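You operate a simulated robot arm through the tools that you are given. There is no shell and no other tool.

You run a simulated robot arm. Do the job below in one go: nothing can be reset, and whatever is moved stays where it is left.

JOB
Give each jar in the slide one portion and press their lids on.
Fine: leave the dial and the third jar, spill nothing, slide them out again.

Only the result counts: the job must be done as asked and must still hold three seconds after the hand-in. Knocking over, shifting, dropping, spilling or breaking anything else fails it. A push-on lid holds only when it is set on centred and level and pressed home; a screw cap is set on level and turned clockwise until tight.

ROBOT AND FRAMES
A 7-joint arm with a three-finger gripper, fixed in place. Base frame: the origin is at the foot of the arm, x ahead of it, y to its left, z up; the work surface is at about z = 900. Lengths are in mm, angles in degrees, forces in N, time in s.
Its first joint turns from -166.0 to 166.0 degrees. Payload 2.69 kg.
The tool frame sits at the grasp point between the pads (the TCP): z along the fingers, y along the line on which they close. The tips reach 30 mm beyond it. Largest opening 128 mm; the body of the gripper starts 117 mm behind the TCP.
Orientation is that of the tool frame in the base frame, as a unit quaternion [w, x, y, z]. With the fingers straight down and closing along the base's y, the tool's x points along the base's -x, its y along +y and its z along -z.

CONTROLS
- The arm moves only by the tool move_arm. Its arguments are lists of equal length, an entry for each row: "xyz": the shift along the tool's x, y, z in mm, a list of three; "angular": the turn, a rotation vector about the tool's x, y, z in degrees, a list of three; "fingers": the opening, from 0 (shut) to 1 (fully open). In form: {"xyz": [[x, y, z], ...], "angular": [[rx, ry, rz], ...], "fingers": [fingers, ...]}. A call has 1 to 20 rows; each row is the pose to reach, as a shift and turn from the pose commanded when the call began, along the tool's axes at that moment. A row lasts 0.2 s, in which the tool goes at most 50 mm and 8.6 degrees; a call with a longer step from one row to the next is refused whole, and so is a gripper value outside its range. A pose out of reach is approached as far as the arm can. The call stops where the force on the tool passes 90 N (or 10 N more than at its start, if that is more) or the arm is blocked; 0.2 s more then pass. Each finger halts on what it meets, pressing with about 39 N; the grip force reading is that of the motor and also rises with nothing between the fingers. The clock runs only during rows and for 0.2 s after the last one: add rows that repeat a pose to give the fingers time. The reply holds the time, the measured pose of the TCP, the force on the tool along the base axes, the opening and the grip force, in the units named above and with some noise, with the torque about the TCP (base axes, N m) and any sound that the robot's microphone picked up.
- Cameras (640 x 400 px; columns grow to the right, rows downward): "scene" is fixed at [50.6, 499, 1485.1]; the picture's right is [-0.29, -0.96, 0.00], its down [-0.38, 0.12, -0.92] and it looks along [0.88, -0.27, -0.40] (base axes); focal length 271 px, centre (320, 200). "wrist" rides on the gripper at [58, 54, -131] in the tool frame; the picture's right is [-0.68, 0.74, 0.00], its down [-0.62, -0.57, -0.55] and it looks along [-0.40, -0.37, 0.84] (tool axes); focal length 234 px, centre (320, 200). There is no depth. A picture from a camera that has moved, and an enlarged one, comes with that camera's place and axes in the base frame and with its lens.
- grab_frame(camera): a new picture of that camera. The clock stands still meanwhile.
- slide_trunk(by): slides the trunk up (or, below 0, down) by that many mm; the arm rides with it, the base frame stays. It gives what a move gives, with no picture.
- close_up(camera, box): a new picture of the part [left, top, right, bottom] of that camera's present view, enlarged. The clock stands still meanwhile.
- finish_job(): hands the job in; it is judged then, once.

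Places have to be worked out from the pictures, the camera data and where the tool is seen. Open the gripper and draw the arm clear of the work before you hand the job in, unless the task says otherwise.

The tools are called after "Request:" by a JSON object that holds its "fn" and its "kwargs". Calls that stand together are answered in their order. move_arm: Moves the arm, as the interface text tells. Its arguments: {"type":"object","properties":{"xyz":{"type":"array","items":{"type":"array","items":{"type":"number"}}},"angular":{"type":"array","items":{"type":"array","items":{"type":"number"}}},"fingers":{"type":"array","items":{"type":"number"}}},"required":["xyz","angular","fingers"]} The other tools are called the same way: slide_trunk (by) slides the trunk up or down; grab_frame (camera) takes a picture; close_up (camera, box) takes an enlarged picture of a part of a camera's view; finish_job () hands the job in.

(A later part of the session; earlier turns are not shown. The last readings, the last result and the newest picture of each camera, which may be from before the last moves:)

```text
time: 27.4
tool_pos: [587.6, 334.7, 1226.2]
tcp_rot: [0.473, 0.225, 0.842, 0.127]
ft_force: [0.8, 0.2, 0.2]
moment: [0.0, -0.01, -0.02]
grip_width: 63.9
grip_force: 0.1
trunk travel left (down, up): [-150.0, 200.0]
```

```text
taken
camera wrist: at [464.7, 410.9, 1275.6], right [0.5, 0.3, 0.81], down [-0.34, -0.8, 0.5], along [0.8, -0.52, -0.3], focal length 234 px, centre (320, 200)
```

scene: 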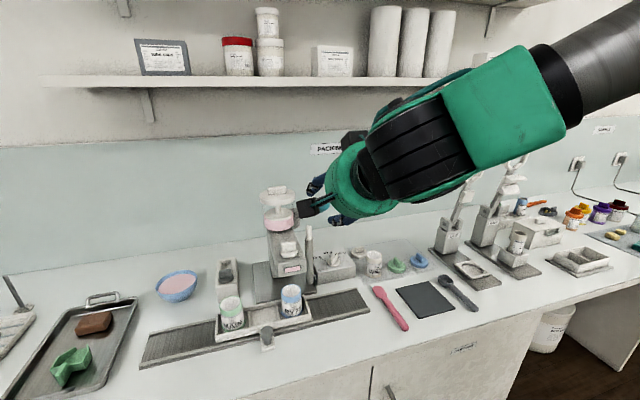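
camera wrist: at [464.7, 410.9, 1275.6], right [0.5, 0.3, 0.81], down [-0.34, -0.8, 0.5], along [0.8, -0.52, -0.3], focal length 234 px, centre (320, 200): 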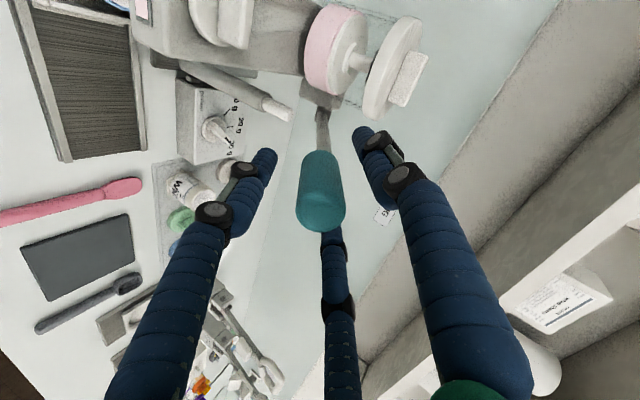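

The knob sits between the three fingers with no contact force. I close on it.

Request:
{"fn": "move_arm", "kwargs": {"xyz": [[0, 0, 0], [0, 0, 0], [0, 0, 0], [0, 0, 0]], "angular": [[0, 0, 0], [0, 0, 0], [0, 0, 0], [0, 0, 0]], "fingers": [0.3, 0.15, 0.0, 0.0]}}

Request:
{"fn": "close_up", "kwargs": {"camera": "wrist", "box": [220, 60, 420, 240]}}

```text
time: 28.4
tool_pos: [587.2, 333.1, 1227.6]
tcp_rot: [0.472, 0.228, 0.842, 0.127]
ft_force: [4.5, -32.8, 5.5]
moment: [0.02, -0.92, -1.11]
grip_width: 45.0
grip_force: 44.4
trunk travel left (down, up): [-150.0, 200.0]
```

```text
2.22 times, centred on (320, 150) of wrist
camera zoom: at [464.7, 408.0, 1276.4], right [0.5, 0.3, 0.81], down [-0.34, -0.8, 0.5], along [0.8, -0.52, -0.3], focal length 520 px, centre (320, 311)
```

zoom: 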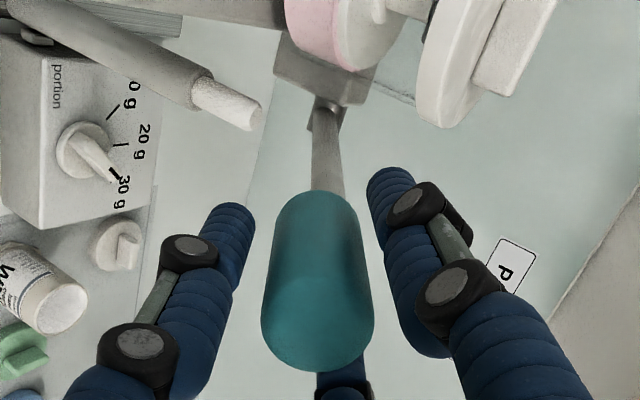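

Only the far (−y) finger touches: the knob sits ~6 mm toward that finger. I shift 6 mm in its direction while the grip stays closed so all three fingers seat.

Request:
{"fn": "move_arm", "kwargs": {"xyz": [[-1.7, -1.0, 0], [-3.5, -2.0, 0], [-5.2, -3.0, 0], [-5.2, -3.0, 0], [-5.2, -3.0, 0]], "angular": [[0, 0, 0], [0, 0, 0], [0, 0, 0], [0, 0, 0], [0, 0, 0]], "fingers": [0, 0, 0, 0, 0]}}

Request:
{"fn": "close_up", "kwargs": {"camera": "wrist", "box": [220, 60, 420, 240]}}

```text
time: 29.6
tool_pos: [588.2, 330.9, 1229.7]
tcp_rot: [0.472, 0.225, 0.843, 0.127]
ft_force: [-7.4, 8.4, -9.3]
moment: [0.01, 0.55, 0.58]
grip_width: 44.8
grip_force: 44.6
trunk travel left (down, up): [-150.0, 200.0]
```

```text
2.22 times, centred on (320, 150) of wrist
camera zoom: at [465.2, 407.4, 1277.6], right [0.5, 0.3, 0.81], down [-0.34, -0.8, 0.5], along [0.8, -0.52, -0.3], focal length 520 px, centre (320, 311)
```

zoom: 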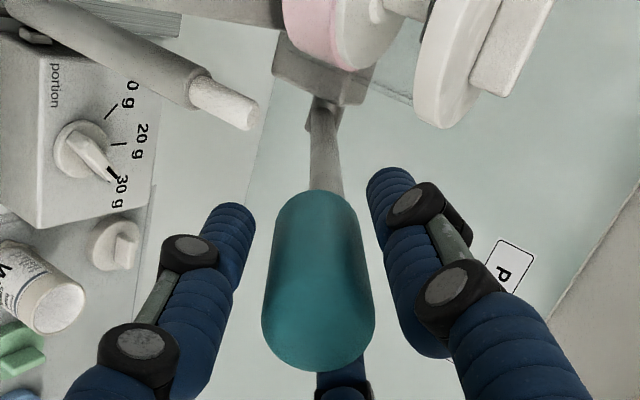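

Both sides are now in contact with little net force (the knob is held, 45 mm across). I start pulling the lever down: first 10° about the pivot near (774, ·, 1115), turning the tool with it, and check the forces.

Request:
{"fn": "move_arm", "kwargs": {"xyz": [[8.3, -4.8, 0.2], [16.5, -9.5, 0.8], [24.7, -14.3, 1.8], [32.9, -19.0, 3.2]], "angular": [[-1.25, -2.17, 0], [-2.5, -4.33, 0], [-3.75, -6.5, 0], [-5, -8.66, 0]], "fingers": [0, 0, 0, 0]}}

Request:
{"fn": "grab_frame", "kwargs": {"camera": "wrist"}}

```text
time: 30.6
tool_pos: [572.1, 332.9, 1196.2]
tcp_rot: [0.545, 0.213, 0.797, 0.146]
ft_force: [10.7, 9.1, -2.3]
moment: [-0.22, 0.22, 0.4]
grip_width: 44.8
grip_force: 44.8
trunk travel left (down, up): [-150.0, 200.0]
```

```text
taken
camera wrist: at [443.3, 407.9, 1222.6], right [0.35, 0.3, 0.89], down [-0.42, -0.8, 0.43], along [0.84, -0.52, -0.15], focal length 234 px, centre (320, 200)
```

wrist: 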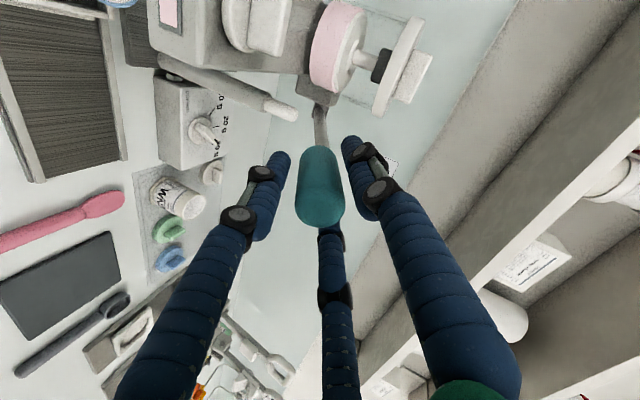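

The lever moves freely with only ~10 N. I continue down another 15° along the same arc.

Request:
{"fn": "move_arm", "kwargs": {"xyz": [[8.3, -4.8, 0.2], [16.5, -9.5, 0.8], [24.7, -14.3, 1.8], [32.8, -19.0, 3.1], [41.0, -23.6, 5.0], [49.0, -28.3, 7.2]], "angular": [[-1.25, -2.17, 0], [-2.5, -4.33, 0], [-3.75, -6.5, 0], [-5, -8.66, 0], [-6.25, -10.8, 0], [-7.5, -13.0, 0]], "fingers": [0, 0, 0, 0, 0, 0]}}

Request:
{"fn": "grab_frame", "kwargs": {"camera": "wrist"}}

Request:
{"fn": "grab_frame", "kwargs": {"camera": "scene"}}

```text
time: 32.0
tool_pos: [559.6, 332.6, 1151.2]
tcp_rot: [0.642, 0.194, 0.723, 0.167]
ft_force: [40.0, -10.7, -9.2]
moment: [0.11, 1.82, 0.46]
grip_width: 45.0
grip_force: 45.5
out of reach, approached as far as the arm can: row 6
trunk travel left (down, up): [-150.0, 200.0]
```

```text
taken
camera wrist: at [428.5, 408.9, 1142.6], right [0.12, 0.31, 0.94], down [-0.52, -0.79, 0.32], along [0.85, -0.53, 0.07], focal length 234 px, centre (320, 200)
```

wrist: 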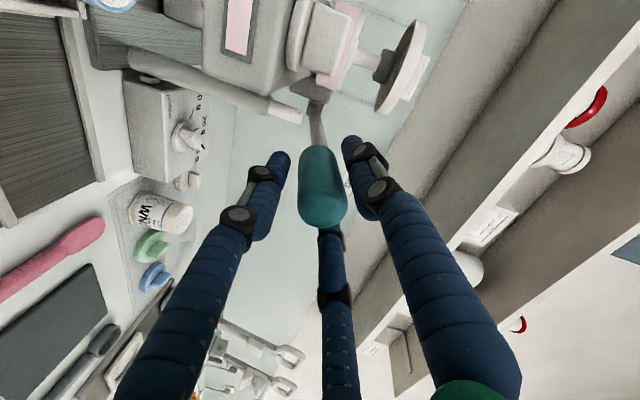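

```text
taken
```

scene: 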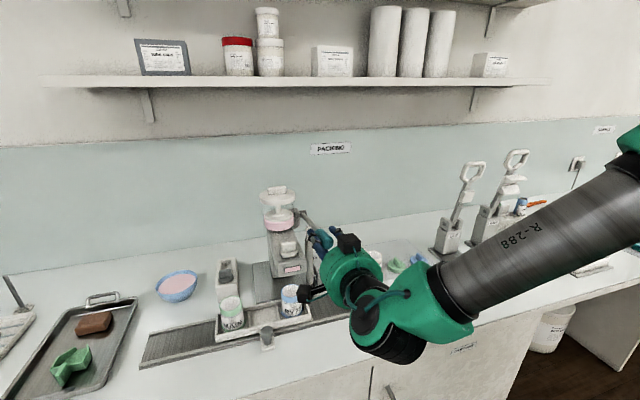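

Lever is now about 10° above horizontal, but the arm reports its reach limit for this tool tilt. I ease the tool tilt back by 6° while holding position, to regain reach before finishing the stroke.

Request:
{"fn": "move_arm", "kwargs": {"xyz": [[0, 0, 0], [0, 0, 0], [0, 0, 0]], "angular": [[1.0, 1.73, 0], [2.0, 3.46, 0], [3.0, 5.2, 0]], "fingers": [0, 0, 0]}}

```text
time: 32.8
tool_pos: [556.4, 332.1, 1153.1]
tcp_rot: [0.605, 0.203, 0.753, 0.162]
ft_force: [15.0, -31.9, 8.7]
moment: [0.3, -1.5, -0.82]
grip_width: 45.5
grip_force: 45.3
trunk travel left (down, up): [-150.0, 200.0]
```

Tilt is now 78° and the pose is reachable again. I continue lowering the lever straight down in small steps, watching for the stop.

Request:
{"fn": "move_arm", "kwargs": {"xyz": [[4.0, -3.0, 1.1], [8.3, -5.7, 2.2], [12.6, -8.5, 3.4], [16.9, -11.3, 4.5], [21.2, -14, 5.6]], "angular": [[0, 0, 0], [0, 0, 0], [0, 0, 0], [0, 0, 0], [0, 0, 0]], "fingers": [0, 0, 0, 0, 0]}}

Request:
{"fn": "grab_frame", "kwargs": {"camera": "wrist"}}

Request:
{"fn": "close_up", "kwargs": {"camera": "scene", "box": [210, 180, 390, 340]}}

```text
time: 34.0
tool_pos: [554.6, 332.0, 1128.3]
tcp_rot: [0.605, 0.2, 0.753, 0.163]
ft_force: [-37.4, -9.0, 14.2]
moment: [-0.07, -1.22, -0.26]
grip_width: 45.2
grip_force: 45.1
trunk travel left (down, up): [-150.0, 200.0]
```

```text
taken
camera wrist: at [422.5, 407.5, 1133.0], right [0.2, 0.3, 0.93], down [-0.48, -0.8, 0.36], along [0.85, -0.52, -0.02], focal length 234 px, centre (320, 200)
```

wrist: 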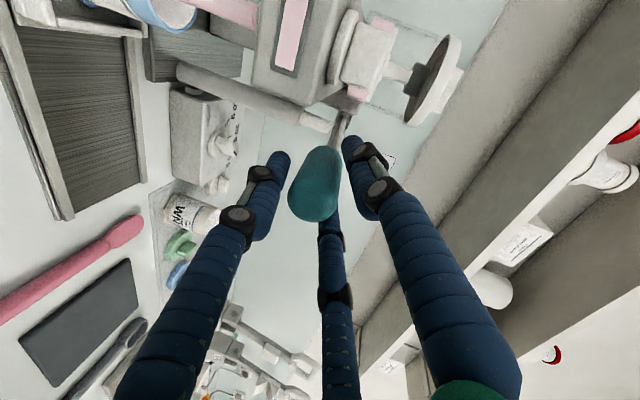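

```text
2.50 times, centred on (300, 260) of scene
camera zoom: at [50.6, 499.0, 1485.1], right [-0.29, -0.96, 0.0], down [-0.38, 0.12, -0.92], along [0.88, -0.27, -0.4], focal length 678 px, centre (370, 50)
```

zoom: 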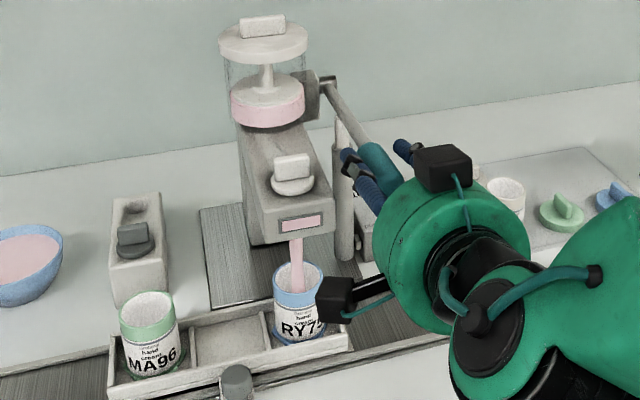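

Cream is streaming from the nozzle into the blue jar. I continue the stroke down toward the stop post.

Request:
{"fn": "move_arm", "kwargs": {"xyz": [[4.4, -2.6, 0.1], [8.8, -5.1, 0.2], [13.3, -7.7, 0.3], [17.7, -10.2, 0.4]], "angular": [[0, 0, 0], [0, 0, 0], [0, 0, 0], [0, 0, 0]], "fingers": [0, 0, 0, 0]}}

Request:
{"fn": "close_up", "kwargs": {"camera": "scene", "box": [210, 180, 390, 340]}}

Request:
{"fn": "grab_frame", "kwargs": {"camera": "wrist"}}

```text
time: 35.0
tool_pos: [552.9, 332.6, 1113.9]
tcp_rot: [0.605, 0.202, 0.753, 0.159]
ft_force: [13.4, -15.3, 36.5]
moment: [-0.02, -1.09, -0.44]
grip_width: 45.8
grip_force: 44.6
out of reach, approached as far as the arm can: row 4
trunk travel left (down, up): [-150.0, 200.0]
```

```text
2.50 times, centred on (300, 260) of scene
camera zoom: at [50.6, 499.0, 1485.1], right [-0.29, -0.96, 0.0], down [-0.38, 0.12, -0.92], along [0.88, -0.27, -0.4], focal length 678 px, centre (370, 50)
```

zoom: 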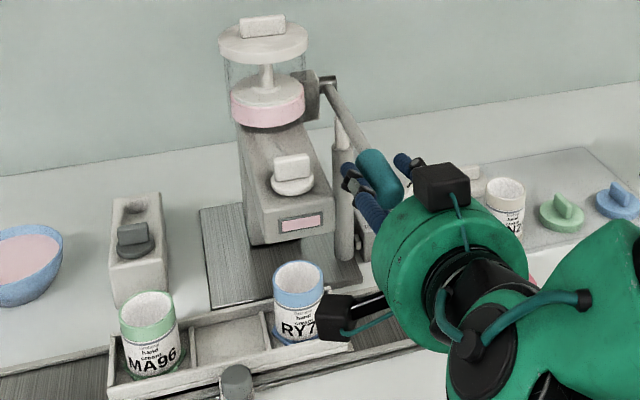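

```text
taken
camera wrist: at [421.0, 408.5, 1118.4], right [0.21, 0.3, 0.93], down [-0.48, -0.79, 0.37], along [0.85, -0.53, -0.02], focal length 234 px, centre (320, 200)
```

wrist: 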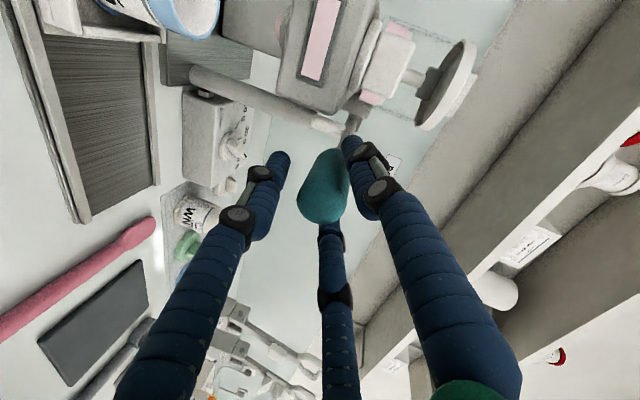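

The stream has stopped and the lever pushes back ~36 N. I check the lever against the post and look into the blue jar.

Request:
{"fn": "close_up", "kwargs": {"camera": "scene", "box": [270, 200, 350, 260]}}

Request:
{"fn": "close_up", "kwargs": {"camera": "scene", "box": [260, 270, 320, 320]}}

Request:
{"fn": "close_up", "kwargs": {"camera": "wrist", "box": [240, 60, 440, 240]}}

Request:
{"fn": "close_up", "kwargs": {"camera": "wrist", "box": [80, 0, 400, 120]}}

```text
6.67 times, centred on (310, 230) of scene
camera zoom: at [50.6, 499.0, 1485.1], right [-0.29, -0.96, 0.0], down [-0.38, 0.12, -0.92], along [0.88, -0.27, -0.4], focal length 1809 px, centre (387, 0)
```

zoom: 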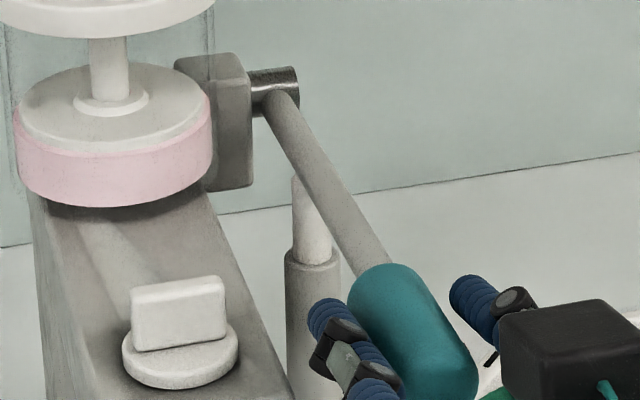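

```text
8.00 times, centred on (290, 295) of scene
camera zoom: at [50.6, 499.0, 1485.1], right [-0.29, -0.96, 0.0], down [-0.38, 0.12, -0.92], along [0.88, -0.27, -0.4], focal length 2171 px, centre (560, -560)
```

zoom: 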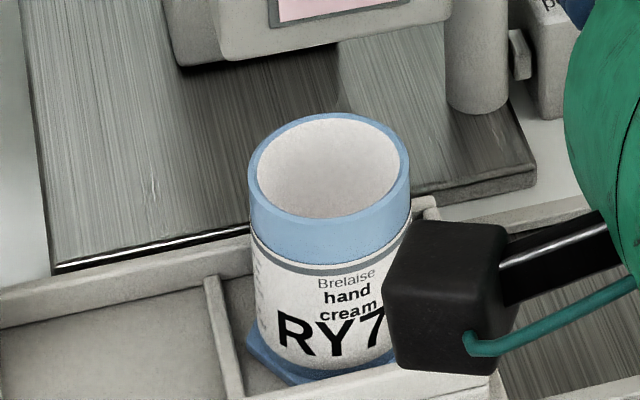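

```text
2.22 times, centred on (340, 150) of wrist
camera zoom: at [421.0, 408.5, 1118.4], right [0.21, 0.3, 0.93], down [-0.48, -0.79, 0.37], along [0.85, -0.53, -0.02], focal length 520 px, centre (276, 311)
```

zoom: 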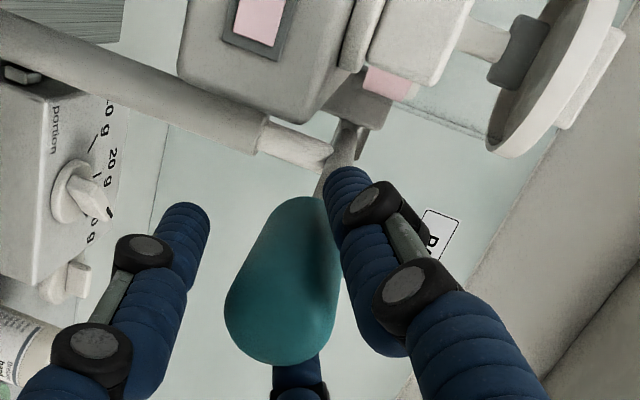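

```text
2.00 times, centred on (240, 60) of wrist
camera zoom: at [421.0, 408.5, 1118.4], right [0.21, 0.3, 0.93], down [-0.48, -0.79, 0.37], along [0.85, -0.53, -0.02], focal length 468 px, centre (480, 480)
```

zoom: 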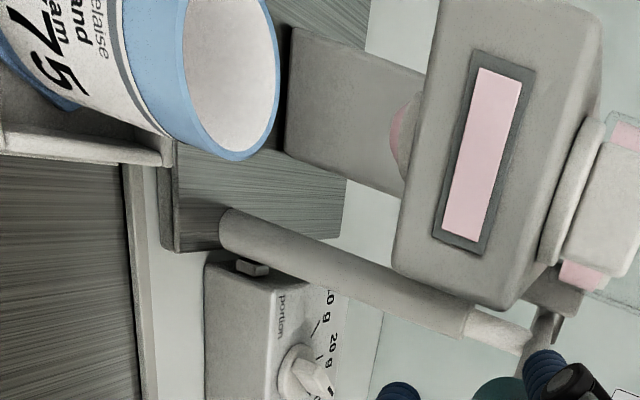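

The stick rests on the white-tipped post and the flow has ended, so the first portion is delivered. I now guide the lever back up the same way.

Request:
{"fn": "move_arm", "kwargs": {"xyz": [[0, 0, 0], [-6.7, 3.9, -1.0], [-13.4, 7.8, -2.0], [-20.2, 11.6, -3.0], [-26.9, 15.5, -4.0], [-33.6, 19.4, -5.0]], "angular": [[0, 0, 0], [0, 0, 0], [0, 0, 0], [0, 0, 0], [0, 0, 0], [0, 0, 0]], "fingers": [0, 0, 0, 0, 0, 0]}}

Request:
{"fn": "close_up", "kwargs": {"camera": "scene", "box": [210, 180, 390, 340]}}

```text
time: 36.4
tool_pos: [557.8, 332.1, 1147.6]
tcp_rot: [0.605, 0.202, 0.753, 0.162]
ft_force: [-0.3, -9.4, -2.4]
moment: [0.13, 1.54, -0.13]
grip_width: 45.1
grip_force: 45.0
trunk travel left (down, up): [-150.0, 200.0]
```

```text
2.50 times, centred on (300, 260) of scene
camera zoom: at [50.6, 499.0, 1485.1], right [-0.29, -0.96, 0.0], down [-0.38, 0.12, -0.92], along [0.88, -0.27, -0.4], focal length 678 px, centre (370, 50)
```

zoom: 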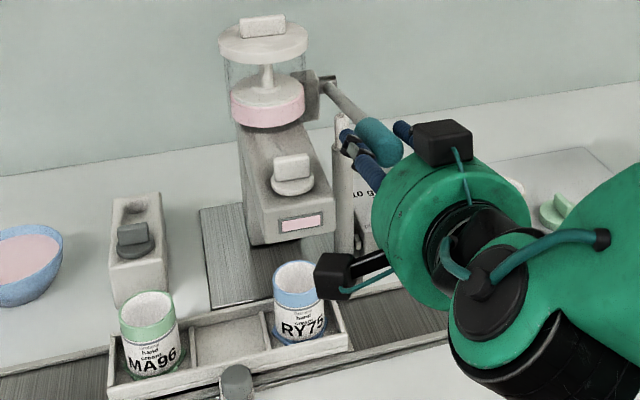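

Request:
{"fn": "move_arm", "kwargs": {"xyz": [[-10.6, 6.1, 0.4], [-21.2, 12.2, 1.1], [-30.1, 17.4, 1.9], [-39.0, 22.5, 2.9], [-47.9, 27.6, 4.6], [-56.7, 32.7, 6.5], [-65.4, 37.7, 9.0], [-74.0, 42.7, 11.9], [-74.0, 42.7, 11.9]], "angular": [[1.2, 2.06, 0], [2.4, 4.1, 0], [3.6, 6.2, 0], [4.75, 8.2, 0], [5.9, 10.3, 0], [7.1, 12.3, 0], [8.3, 14.4, 0], [9.5, 16.45, 0], [9.5, 16.45, 0]], "fingers": [0, 0, 0, 0, 0, 0, 0, 0, 0]}}

Request:
{"fn": "grab_frame", "kwargs": {"camera": "wrist"}}

Request:
{"fn": "close_up", "kwargs": {"camera": "scene", "box": [210, 180, 390, 340]}}

```text
time: 38.4
tool_pos: [582.1, 332.6, 1222.0]
tcp_rot: [0.471, 0.225, 0.844, 0.124]
ft_force: [-58.1, -24.4, -30.8]
moment: [0.03, 1.3, -1.05]
grip_width: 45.0
grip_force: 45.6
trunk travel left (down, up): [-150.0, 200.0]
```

```text
taken
camera wrist: at [460.4, 408.1, 1271.6], right [0.5, 0.3, 0.81], down [-0.34, -0.8, 0.51], along [0.8, -0.53, -0.3], focal length 234 px, centre (320, 200)
```

wrist: 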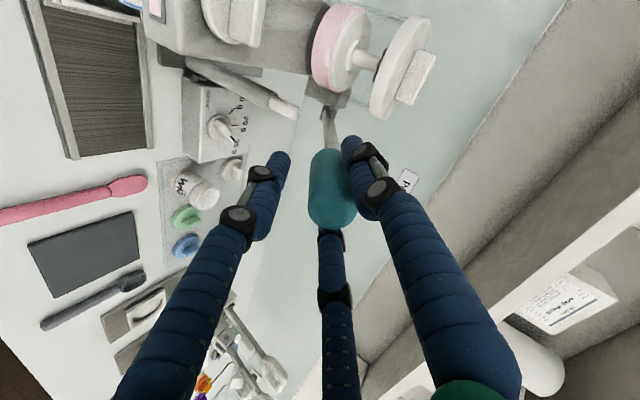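

```text
2.50 times, centred on (300, 260) of scene
camera zoom: at [50.6, 499.0, 1485.1], right [-0.29, -0.96, 0.0], down [-0.38, 0.12, -0.92], along [0.88, -0.27, -0.4], focal length 678 px, centre (370, 50)
```

zoom: 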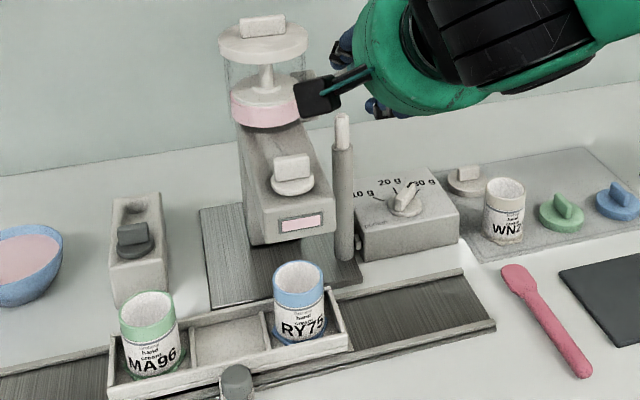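

The lever is against its upper stop again (≈57 N resisting upward). I release by opening the fingers and back away along the tool axis.

Request:
{"fn": "move_arm", "kwargs": {"xyz": [[3, -1.7, 0], [5, -2.9, 0], [5, -2.9, 0], [5, -2.9, -20], [5, -2.9, -45], [5, -2.9, -70], [5, -2.9, -95], [5, -2.9, -95]], "angular": [[0, 0, 0], [0, 0, 0], [0, 0, 0], [0, 0, 0], [0, 0, 0], [0, 0, 0], [0, 0, 0], [0, 0, 0]], "fingers": [0.2, 0.45, 0.5, 0.5, 0.5, 0.5, 0.5, 0.5]}}

Request:
{"fn": "grab_frame", "kwargs": {"camera": "wrist"}}

Request:
{"fn": "close_up", "kwargs": {"camera": "scene", "box": [210, 160, 390, 340]}}

```text
time: 40.2
tool_pos: [499.8, 335.7, 1272.3]
tcp_rot: [0.473, 0.226, 0.842, 0.126]
ft_force: [-1.0, 0.3, -0.1]
moment: [0.0, -0.01, 0.01]
grip_width: 63.9
grip_force: 0.1
trunk travel left (down, up): [-150.0, 200.0]
```

```text
taken
camera wrist: at [377.0, 410.4, 1321.3], right [0.5, 0.3, 0.81], down [-0.34, -0.8, 0.5], along [0.8, -0.52, -0.3], focal length 234 px, centre (320, 200)
```

wrist: 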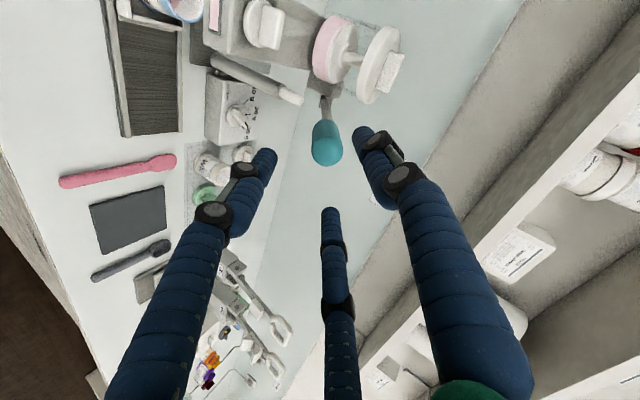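

```text
2.22 times, centred on (300, 250) of scene
camera zoom: at [50.6, 499.0, 1485.1], right [-0.29, -0.96, 0.0], down [-0.38, 0.12, -0.92], along [0.88, -0.27, -0.4], focal length 603 px, centre (364, 89)
```

zoom: 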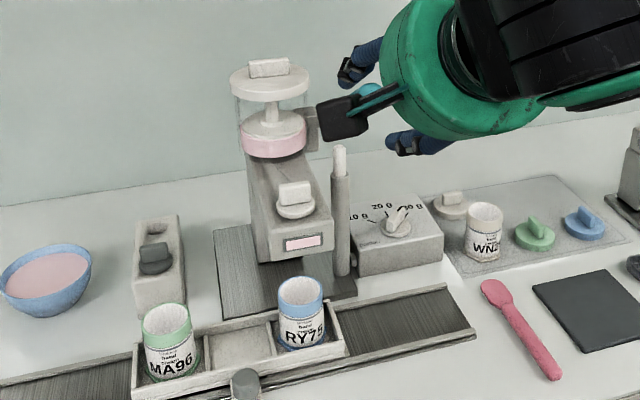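

The lever is back at its start position. Next I return to the slide knob (now at about (523, 486)) with the same 30°-tilted grasp to bring the green jar under the nozzle.

Request:
{"fn": "move_arm", "kwargs": {"xyz": [[35.1, 4.5, 9.0], [70.3, 9.0, 18.1], [105.4, 13.5, 27.1], [140.6, 18.1, 36.1], [175.7, 22.6, 45.1], [210.9, 27.1, 54.2], [246, 31.6, 63.2], [246, 31.6, 63.2]], "angular": [[2.04, 3.54, 0], [4.09, 7.09, 0], [6.13, 10.6, 0], [8.17, 14.2, 0], [10.2, 17.7, 0], [12.3, 21.3, 0], [14.3, 24.8, 0], [14.3, 24.8, 0]], "fingers": [0.36, 0.36, 0.36, 0.36, 0.36, 0.36, 0.36, 0.36]}}

Request:
{"fn": "grab_frame", "kwargs": {"camera": "wrist"}}

Request:
{"fn": "close_up", "kwargs": {"camera": "wrist", "box": [240, 60, 440, 220]}}

```text
time: 42.0
tool_pos: [450.3, 482.6, 1072.6]
tcp_rot: [0.25, 0.251, 0.933, 0.066]
ft_force: [0.5, 0.1, -0.6]
moment: [-0.03, -0.01, -0.03]
grip_width: 46.0
grip_force: 0.0
trunk travel left (down, up): [-150.0, 200.0]
```

```text
taken
camera wrist: at [365.7, 557.7, 1173.9], right [0.83, 0.3, 0.48], down [-0.06, -0.8, 0.6], along [0.56, -0.52, -0.64], focal length 234 px, centre (320, 200)
```

wrist: 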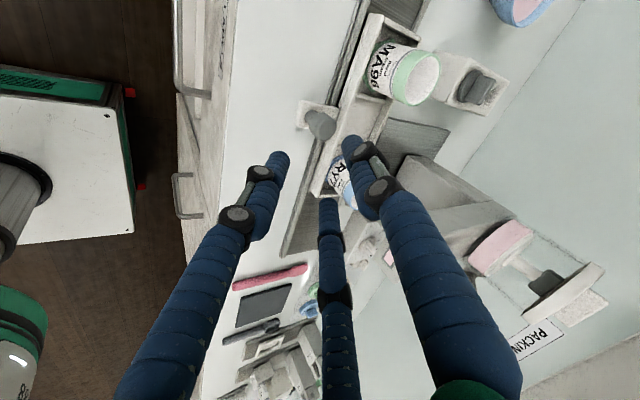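

```text
2.50 times, centred on (340, 140) of wrist
camera zoom: at [365.7, 557.7, 1173.9], right [0.83, 0.3, 0.48], down [-0.06, -0.8, 0.6], along [0.56, -0.52, -0.64], focal length 585 px, centre (270, 350)
```

zoom: 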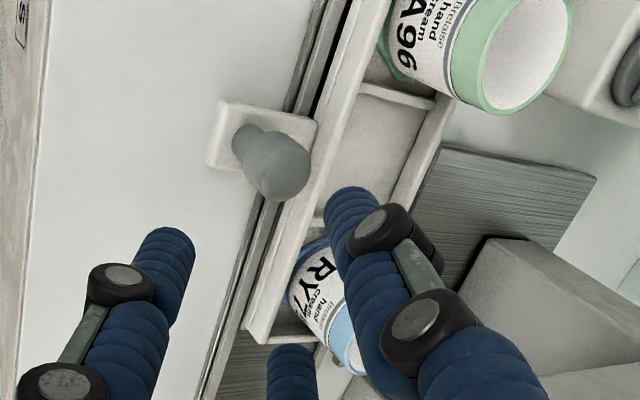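

Same view as when I left it, just 3 mm off in y. I advance onto the knob and close.

Request:
{"fn": "move_arm", "kwargs": {"xyz": [[0.2, 0.5, 24], [0.5, 1.1, 48], [0.7, 1.7, 72], [1.0, 2.2, 96], [1.1, 2.5, 110], [1.2, 2.8, 119.9], [1.2, 2.8, 119.9], [1.2, 2.8, 119.9], [1.2, 2.8, 119.9]], "angular": [[0, 0, 0], [0, 0, 0], [0, 0, 0], [0, 0, 0], [0, 0, 0], [0, 0, 0], [0, 0, 0], [0, 0, 0], [0, 0, 0]], "fingers": [0.36, 0.36, 0.36, 0.36, 0.36, 0.36, 0.15, 0.0, 0.0]}}

Request:
{"fn": "close_up", "kwargs": {"camera": "wrist", "box": [220, 80, 420, 260]}}

```text
time: 44.0
tool_pos: [512.1, 486.3, 966.2]
tcp_rot: [0.248, 0.25, 0.934, 0.066]
ft_force: [-19.3, 0.8, -7.9]
moment: [0.15, 1.31, -0.02]
grip_width: 29.3
grip_force: 44.3
trunk travel left (down, up): [-150.0, 200.0]
```

```text
2.22 times, centred on (320, 170) of wrist
camera zoom: at [427.1, 560.9, 1068.2], right [0.83, 0.3, 0.47], down [-0.06, -0.8, 0.6], along [0.56, -0.52, -0.64], focal length 520 px, centre (320, 267)
```

zoom: 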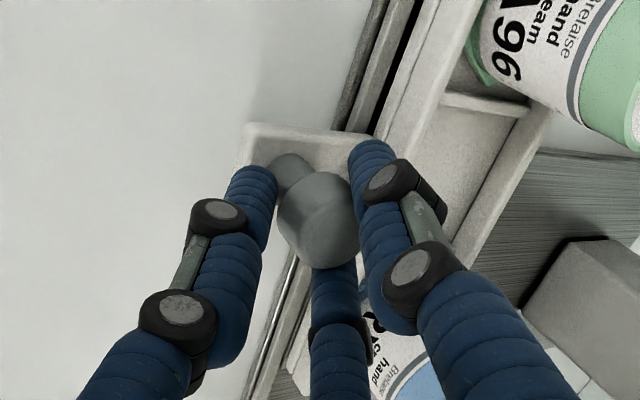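

Knob held again (29 mm). I slide another 151 mm to put the green jar under the nozzle.

Request:
{"fn": "move_arm", "kwargs": {"xyz": [[-2, -3.5, 0], [-6, -10.4, 0], [-12, -20.8, 0], [-18, -31.2, 0], [-24, -41.6, 0], [-30, -52, 0], [-36, -62.4, 0], [-42, -72.7, 0], [-48, -83.1, 0], [-54, -93.5, 0], [-60, -103.9, 0], [-66, -114.3, 0], [-72, -124.7, 0], [-74.5, -129, 0], [-75.4, -130.6, 0], [-75.4, -130.6, 0]], "angular": [[0, 0, 0], [0, 0, 0], [0, 0, 0], [0, 0, 0], [0, 0, 0], [0, 0, 0], [0, 0, 0], [0, 0, 0], [0, 0, 0], [0, 0, 0], [0, 0, 0], [0, 0, 0], [0, 0, 0], [0, 0, 0], [0, 0, 0], [0, 0, 0]], "fingers": [0, 0, 0, 0, 0, 0, 0, 0, 0, 0, 0, 0, 0, 0, 0, 0]}}

Request:
{"fn": "grab_frame", "kwargs": {"camera": "scene"}}

Request:
{"fn": "grab_frame", "kwargs": {"camera": "wrist"}}

```text
time: 47.4
tool_pos: [511.3, 335.5, 969.3]
tcp_rot: [0.25, 0.249, 0.933, 0.067]
ft_force: [-39.6, -1.3, -19.4]
moment: [-0.2, 1.33, -0.11]
grip_width: 28.9
grip_force: 45.5
trunk travel left (down, up): [-150.0, 200.0]
```

```text
taken
```

scene: 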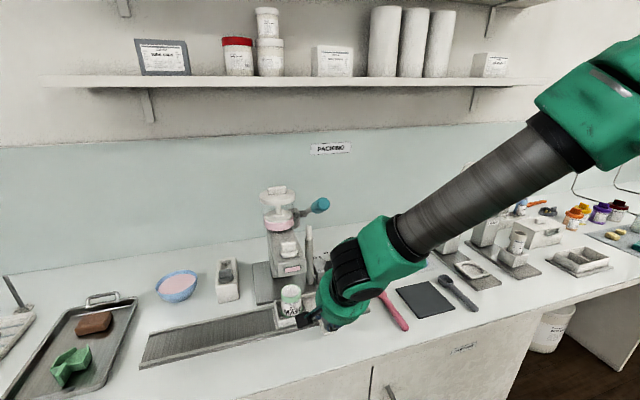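

```text
taken
camera wrist: at [426.7, 411.9, 1070.9], right [0.83, 0.3, 0.48], down [-0.06, -0.8, 0.6], along [0.56, -0.52, -0.64], focal length 234 px, centre (320, 200)
```

wrist: 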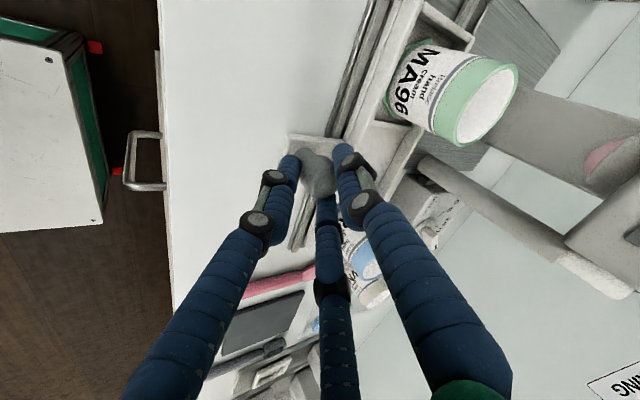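

Request:
{"fn": "close_up", "kwargs": {"camera": "scene", "box": [240, 240, 340, 340]}}

Request:
{"fn": "close_up", "kwargs": {"camera": "wrist", "box": [360, 20, 640, 200]}}

```text
4.00 times, centred on (290, 290) of scene
camera zoom: at [50.6, 499.0, 1485.1], right [-0.29, -0.96, 0.0], down [-0.38, 0.12, -0.92], along [0.88, -0.27, -0.4], focal length 1086 px, centre (440, -160)
```

zoom: 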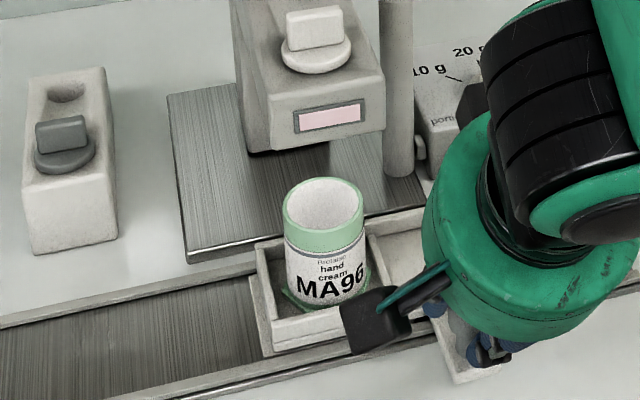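

```text
2.22 times, centred on (500, 110) of wrist
camera zoom: at [426.7, 411.9, 1070.9], right [0.83, 0.3, 0.48], down [-0.06, -0.8, 0.6], along [0.56, -0.52, -0.64], focal length 520 px, centre (-80, 400)
```

zoom: 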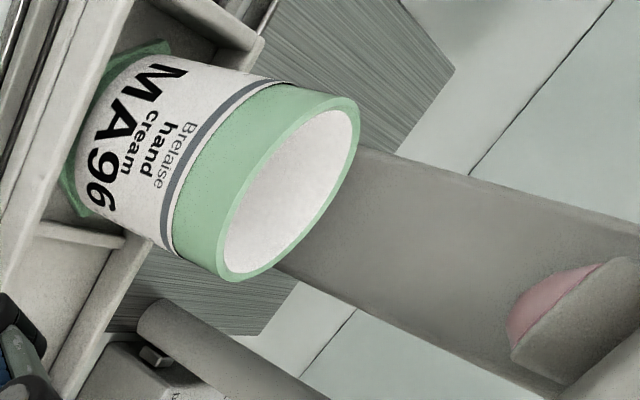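

The green rim centre computes to y≈410, right under the nozzle. I release the knob, back off, and go to the lever pre-grasp again.

Request:
{"fn": "move_arm", "kwargs": {"xyz": [[0, 0, 0], [0, 0, 0], [0, 0, -15], [0, 0, -35], [0, 0, -60], [0, 0, -90], [0, 0, -120], [0, 0, -120]], "angular": [[0, 0, 0], [0, 0, 0], [0, 0, 0], [0, 0, 0], [0, 0, 0], [0, 0, 0], [0, 0, 0], [0, 0, 0]], "fingers": [0.34, 0.36, 0.36, 0.36, 0.36, 0.36, 0.36, 0.36]}}

Request:
{"fn": "close_up", "kwargs": {"camera": "scene", "box": [210, 180, 390, 340]}}

```text
time: 49.2
tool_pos: [451.8, 338.0, 1074.6]
tcp_rot: [0.249, 0.251, 0.933, 0.067]
ft_force: [0.5, -1.2, 0.0]
moment: [0.01, -0.02, 0.06]
grip_width: 46.1
grip_force: 0.1
trunk travel left (down, up): [-150.0, 200.0]
```

```text
2.50 times, centred on (300, 260) of scene
camera zoom: at [50.6, 499.0, 1485.1], right [-0.29, -0.96, 0.0], down [-0.38, 0.12, -0.92], along [0.88, -0.27, -0.4], focal length 678 px, centre (370, 50)
```

zoom: 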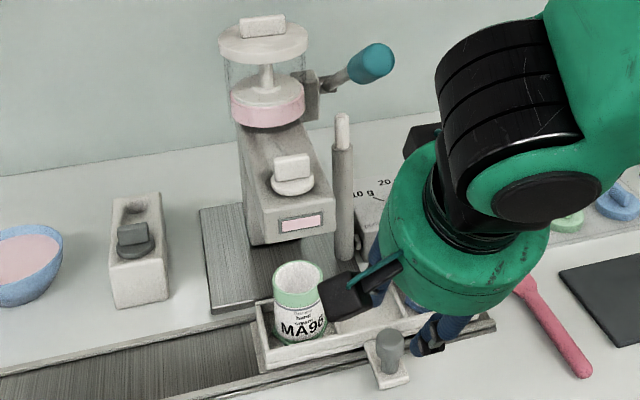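

Request:
{"fn": "move_arm", "kwargs": {"xyz": [[-19.2, 9.8, -21.2], [-38.4, 19.5, -42.4], [-57.6, 29.3, -63.6], [-76.8, 39.1, -84.9], [-96, 48.9, -106.1], [-115.2, 58.6, -127.3], [-134.4, 68.4, -148.5], [-134.4, 68.4, -148.5]], "angular": [[-2.04, -3.54, 0], [-4.09, -7.09, 0], [-6.13, -10.6, 0], [-8.17, -14.2, 0], [-10.2, -17.7, 0], [-12.3, -21.3, 0], [-14.3, -24.8, 0], [-14.3, -24.8, 0]], "fingers": [0.4, 0.45, 0.5, 0.5, 0.5, 0.5, 0.5, 0.5]}}

Request:
{"fn": "close_up", "kwargs": {"camera": "wrist", "box": [220, 60, 420, 240]}}

```text
time: 51.0
tool_pos: [506.7, 328.0, 1277.5]
tcp_rot: [0.473, 0.226, 0.842, 0.126]
ft_force: [0.1, 0.1, -0.1]
moment: [0.02, 0.0, 0.01]
grip_width: 64.0
grip_force: 0.0
trunk travel left (down, up): [-150.0, 200.0]
```

```text
2.22 times, centred on (320, 150) of wrist
camera zoom: at [384.2, 404.3, 1325.0], right [0.5, 0.3, 0.81], down [-0.34, -0.8, 0.5], along [0.8, -0.52, -0.29], focal length 520 px, centre (320, 311)
```

zoom: 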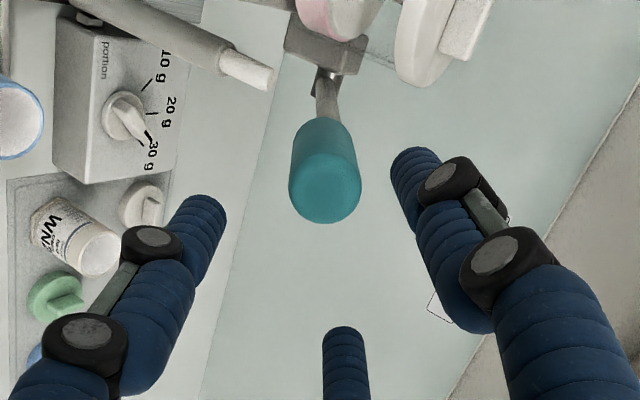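

The lever alignment is good. The blue jar's mouth is visible at left; I take a closer look into it and the overall view.

Request:
{"fn": "close_up", "kwargs": {"camera": "wrist", "box": [150, 40, 270, 160]}}

```text
3.33 times, centred on (210, 100) of wrist
camera zoom: at [384.2, 404.3, 1325.0], right [0.5, 0.3, 0.81], down [-0.34, -0.8, 0.5], along [0.8, -0.52, -0.29], focal length 781 px, centre (687, 533)
```

zoom: 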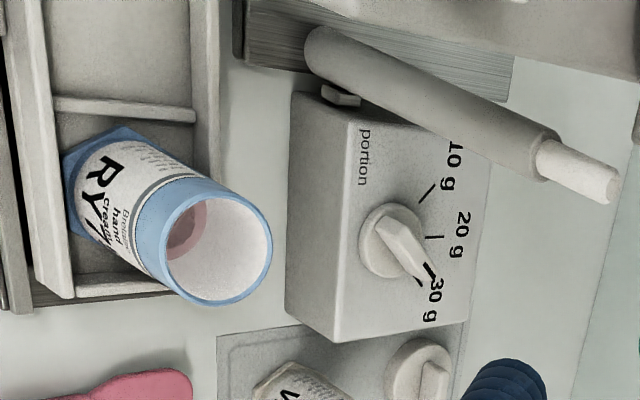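

The blue jar has its pink portion at the bottom. Now I advance onto the lever knob and close again.

Request:
{"fn": "move_arm", "kwargs": {"xyz": [[0, 1, 20], [0, 2, 40], [-0.1, 3, 60], [-0.2, 4.1, 80], [-0.2, 4.1, 95], [-0.2, 4.1, 95], [-0.2, 4.1, 95], [-0.2, 4.1, 95], [-0.2, 4.1, 95]], "angular": [[0, 0, 0], [0, 0, 0], [0, 0, 0], [0, 0, 0], [0, 0, 0], [0, 0, 0], [0, 0, 0], [0, 0, 0], [0, 0, 0]], "fingers": [0.5, 0.5, 0.5, 0.5, 0.5, 0.4, 0.2, 0.0, 0.0]}}

Request:
{"fn": "close_up", "kwargs": {"camera": "wrist", "box": [220, 60, 420, 240]}}

```text
time: 53.0
tool_pos: [592.3, 331.5, 1230.1]
tcp_rot: [0.473, 0.226, 0.842, 0.126]
ft_force: [-0.1, -0.8, 1.6]
moment: [0.01, -0.14, 0.0]
grip_width: 43.8
grip_force: 45.1
trunk travel left (down, up): [-150.0, 200.0]
```

```text
2.22 times, centred on (320, 150) of wrist
camera zoom: at [468.6, 407.7, 1277.3], right [0.5, 0.3, 0.81], down [-0.34, -0.8, 0.5], along [0.8, -0.52, -0.3], focal length 520 px, centre (320, 311)
```

zoom: 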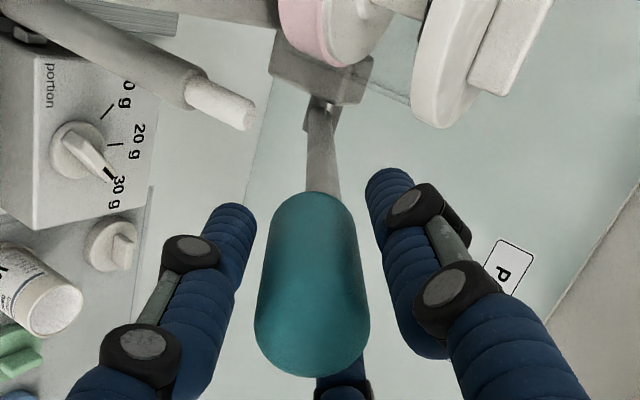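

Well centred this time (net force ≈ 0). I pull the lever down along the fitted arc, limiting the tilt so it stays within reach.

Request:
{"fn": "move_arm", "kwargs": {"xyz": [[9.0, -5.2, 0.4], [18.0, -10.4, 1.4], [27.0, -15.6, 2.6], [36.0, -20.8, 4.5], [44.7, -25.8, 6.8], [53.5, -30.9, 9.5], [62.1, -35.9, 12.6], [70.5, -40.7, 16.2]], "angular": [[-1.03, -1.78, 0], [-2.05, -3.55, 0], [-3.08, -5.33, 0], [-4.1, -7.1, 0], [-5.13, -8.88, 0], [-6.15, -10.65, 0], [-7.18, -12.4, 0], [-8.2, -14.2, 0]], "fingers": [0, 0, 0, 0, 0, 0, 0, 0]}}

Request:
{"fn": "close_up", "kwargs": {"camera": "scene", "box": [210, 180, 390, 340]}}

```text
time: 54.8
tool_pos: [561.4, 331.9, 1150.1]
tcp_rot: [0.588, 0.205, 0.766, 0.158]
ft_force: [-10.9, 9.8, 12.4]
moment: [-0.36, -1.27, 0.35]
grip_width: 45.0
grip_force: 45.2
trunk travel left (down, up): [-150.0, 200.0]
```

```text
2.50 times, centred on (300, 260) of scene
camera zoom: at [50.6, 499.0, 1485.1], right [-0.29, -0.96, 0.0], down [-0.38, 0.12, -0.92], along [0.88, -0.27, -0.4], focal length 678 px, centre (370, 50)
```

zoom: 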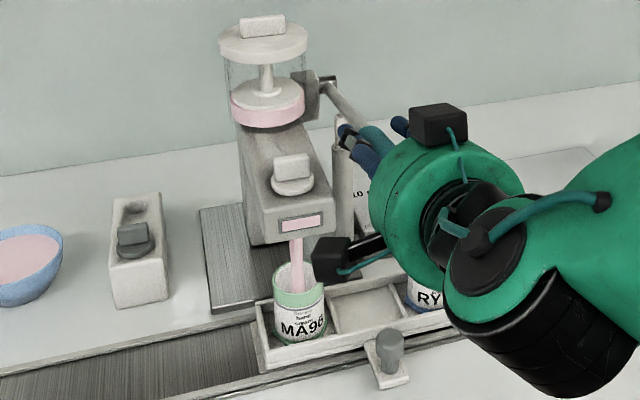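

Cream is flowing into the green jar. I complete the stroke straight down to the stop post.

Request:
{"fn": "move_arm", "kwargs": {"xyz": [[5.4, -3.1, 0.8], [10.7, -6.2, 1.6], [16.1, -9.3, 2.4], [21.4, -12.4, 3.2], [26.8, -15.5, 4.0], [31.0, -17.9, 4.6], [31.0, -17.9, 4.6]], "angular": [[0, 0, 0], [0, 0, 0], [0, 0, 0], [0, 0, 0], [0, 0, 0], [0, 0, 0], [0, 0, 0]], "fingers": [0, 0, 0, 0, 0, 0, 0]}}

Request:
{"fn": "close_up", "kwargs": {"camera": "scene", "box": [210, 180, 390, 340]}}

Request:
{"fn": "close_up", "kwargs": {"camera": "scene", "box": [270, 200, 350, 260]}}

```text
time: 56.4
tool_pos: [558.3, 332.4, 1117.2]
tcp_rot: [0.589, 0.206, 0.765, 0.158]
ft_force: [4.8, 7.7, 38.2]
moment: [0.03, -1.3, 0.24]
grip_width: 45.8
grip_force: 45.0
trunk travel left (down, up): [-150.0, 200.0]
```

```text
2.50 times, centred on (300, 260) of scene
camera zoom: at [50.6, 499.0, 1485.1], right [-0.29, -0.96, 0.0], down [-0.38, 0.12, -0.92], along [0.88, -0.27, -0.4], focal length 678 px, centre (370, 50)
```

zoom: 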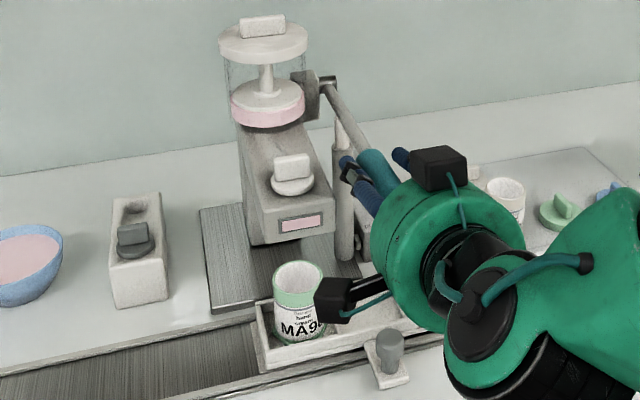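

```text
6.67 times, centred on (310, 230) of scene
camera zoom: at [50.6, 499.0, 1485.1], right [-0.29, -0.96, 0.0], down [-0.38, 0.12, -0.92], along [0.88, -0.27, -0.4], focal length 1809 px, centre (387, 0)
```

zoom: 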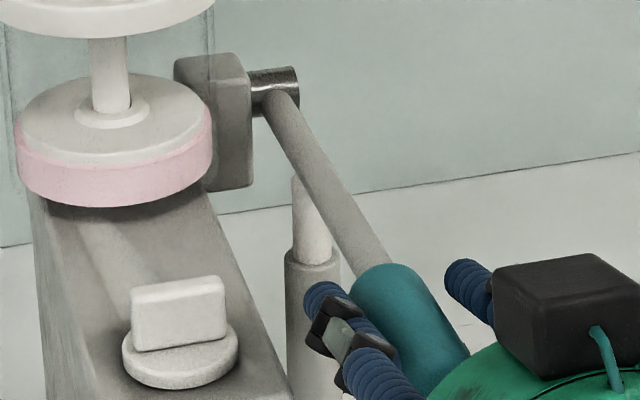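

Lever on the stop, flow finished: second portion delivered. I guide the lever back up along the reversed path.

Request:
{"fn": "move_arm", "kwargs": {"xyz": [[-7.5, 4.3, -1.3], [-15.1, 8.7, -2.6], [-22.6, 13.0, -3.9], [-30.2, 17.4, -5.2], [-39.2, 22.6, -5.9], [-48.2, 27.8, -6.1], [-57.3, 33.1, -5.8], [-66.2, 38.2, -5.2], [-75.3, 43.4, -4.0], [-84.2, 48.6, -2.3], [-93.1, 53.7, -0.3], [-101.9, 58.8, 2.2], [-101.9, 58.8, 2.2]], "angular": [[0, 0, 0], [0, 0, 0], [0, 0, 0], [0, 0, 0], [1.03, 1.78, 0], [2.05, 3.55, 0], [3.08, 5.33, 0], [4.1, 7.1, 0], [5.13, 8.88, 0], [6.15, 10.65, 0], [7.18, 12.4, 0], [8.2, 14.2, 0], [8.2, 14.2, 0]], "fingers": [0, 0, 0, 0, 0, 0, 0, 0, 0, 0, 0, 0, 0]}}

Request:
{"fn": "close_up", "kwargs": {"camera": "wrist", "box": [220, 60, 420, 240]}}

Request:
{"fn": "close_up", "kwargs": {"camera": "scene", "box": [210, 180, 390, 340]}}

```text
time: 59.2
tool_pos: [588.3, 331.5, 1223.2]
tcp_rot: [0.471, 0.224, 0.844, 0.125]
ft_force: [-45.7, 20.6, -26.5]
moment: [-0.17, 1.49, 0.9]
grip_width: 44.8
grip_force: 44.6
trunk travel left (down, up): [-150.0, 200.0]
```

```text
2.22 times, centred on (320, 150) of wrist
camera zoom: at [465.4, 407.8, 1271.7], right [0.5, 0.3, 0.81], down [-0.33, -0.8, 0.51], along [0.8, -0.52, -0.3], focal length 520 px, centre (320, 311)
```

zoom: 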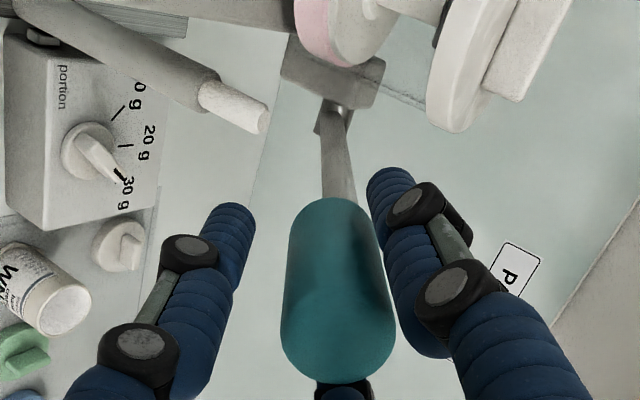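

```text
2.50 times, centred on (300, 260) of scene
camera zoom: at [50.6, 499.0, 1485.1], right [-0.29, -0.96, 0.0], down [-0.38, 0.12, -0.92], along [0.88, -0.27, -0.4], focal length 678 px, centre (370, 50)
```

zoom: 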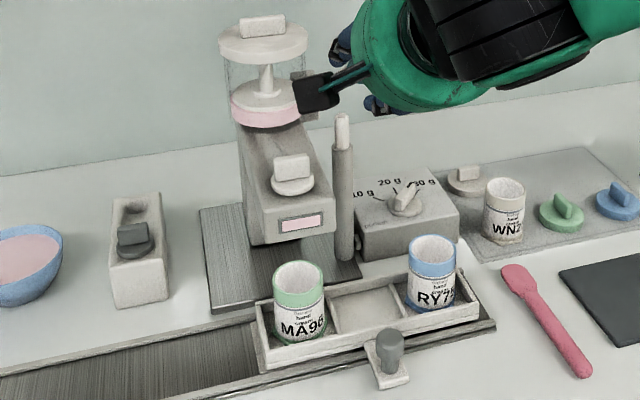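

Lever is fully up again. I release it and back away.

Request:
{"fn": "move_arm", "kwargs": {"xyz": [[3, -1.7, 0], [5, -2.9, 0], [5, -2.9, 0], [5, -2.9, -20], [5, -2.9, -45], [5, -2.9, -70], [5, -2.9, -95], [5, -2.9, -95]], "angular": [[0, 0, 0], [0, 0, 0], [0, 0, 0], [0, 0, 0], [0, 0, 0], [0, 0, 0], [0, 0, 0], [0, 0, 0]], "fingers": [0.2, 0.45, 0.5, 0.5, 0.5, 0.5, 0.5, 0.5]}}

Request:
{"fn": "grab_frame", "kwargs": {"camera": "wrist"}}

```text
time: 61.0
tool_pos: [505.7, 331.5, 1274.0]
tcp_rot: [0.473, 0.226, 0.842, 0.126]
ft_force: [0.4, 0.1, -0.3]
moment: [0.02, -0.01, -0.02]
grip_width: 63.9
grip_force: 0.1
trunk travel left (down, up): [-150.0, 200.0]
```

```text
taken
camera wrist: at [383.6, 407.5, 1322.1], right [0.5, 0.3, 0.81], down [-0.34, -0.8, 0.5], along [0.8, -0.52, -0.3], focal length 234 px, centre (320, 200)
```

wrist: 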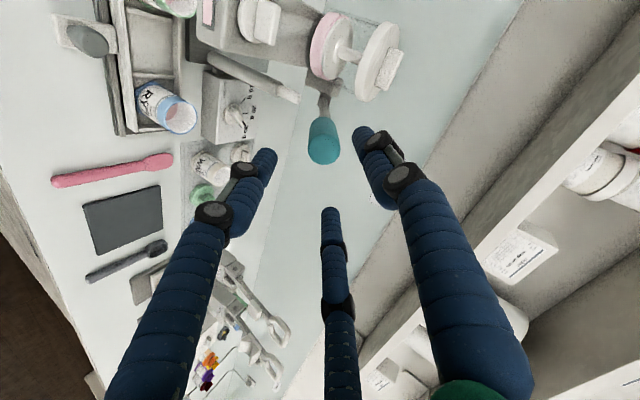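

Now I return to the slide knob (at y≈336) to slide the carriage out again.

Request:
{"fn": "move_arm", "kwargs": {"xyz": [[25, -13.7, 8.4], [50, -27.4, 16.8], [75, -41.1, 25.2], [100, -54.8, 33.7], [125, -68.5, 42.1], [150, -82.2, 50.5], [175, -95.9, 58.9], [175, -95.9, 58.9]], "angular": [[2.04, 3.54, 0], [4.09, 7.09, 0], [6.13, 10.6, 0], [8.17, 14.2, 0], [10.2, 17.7, 0], [12.3, 21.3, 0], [14.3, 24.8, 0], [14.3, 24.8, 0]], "fingers": [0.36, 0.36, 0.36, 0.36, 0.36, 0.36, 0.36, 0.36]}}

Request:
{"fn": "close_up", "kwargs": {"camera": "wrist", "box": [240, 60, 440, 220]}}

```text
time: 62.8
tool_pos: [451.7, 336.0, 1075.0]
tcp_rot: [0.249, 0.249, 0.933, 0.066]
ft_force: [-0.4, 0.8, -0.9]
moment: [-0.01, 0.02, -0.02]
grip_width: 46.2
grip_force: 0.1
trunk travel left (down, up): [-150.0, 200.0]
```

```text
2.50 times, centred on (340, 140) of wrist
camera zoom: at [368.3, 412.2, 1176.9], right [0.83, 0.3, 0.48], down [-0.06, -0.8, 0.6], along [0.56, -0.52, -0.64], focal length 585 px, centre (270, 350)
```

zoom: 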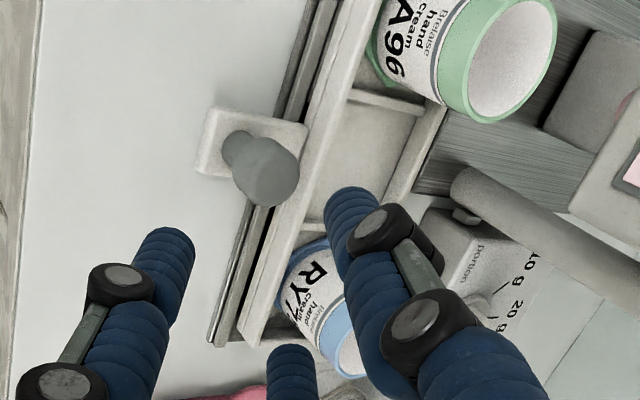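

Request:
{"fn": "move_arm", "kwargs": {"xyz": [[0.2, -0.2, 24], [0.5, -0.4, 48], [0.7, -0.6, 72], [1.0, -0.8, 96], [1.1, -1.0, 111], [1.3, -1.1, 122], [1.3, -1.1, 122], [1.3, -1.1, 122], [1.3, -1.1, 122]], "angular": [[0, 0, 0], [0, 0, 0], [0, 0, 0], [0, 0, 0], [0, 0, 0], [0, 0, 0], [0, 0, 0], [0, 0, 0], [0, 0, 0]], "fingers": [0.36, 0.36, 0.36, 0.36, 0.36, 0.36, 0.15, 0.0, 0.0]}}

Request:
{"fn": "close_up", "kwargs": {"camera": "wrist", "box": [220, 80, 420, 260]}}

```text
time: 64.8
tool_pos: [510.6, 336.2, 966.7]
tcp_rot: [0.249, 0.25, 0.933, 0.066]
ft_force: [6.8, -3.0, -2.6]
moment: [-0.01, -0.01, -0.13]
grip_width: 29.4
grip_force: 44.9
trunk travel left (down, up): [-150.0, 200.0]
```

```text
2.22 times, centred on (320, 170) of wrist
camera zoom: at [426.3, 411.8, 1068.3], right [0.83, 0.3, 0.48], down [-0.06, -0.8, 0.6], along [0.56, -0.52, -0.64], focal length 520 px, centre (320, 267)
```

zoom: 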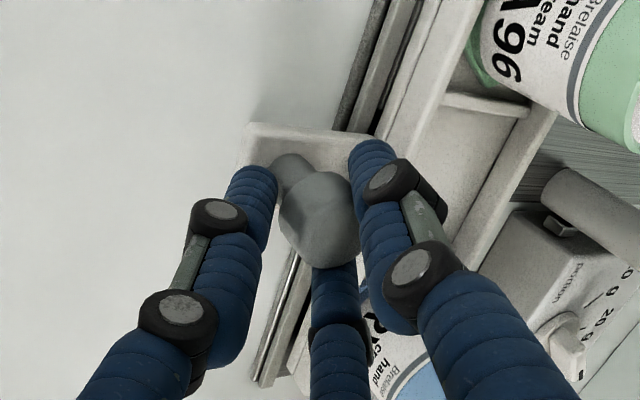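

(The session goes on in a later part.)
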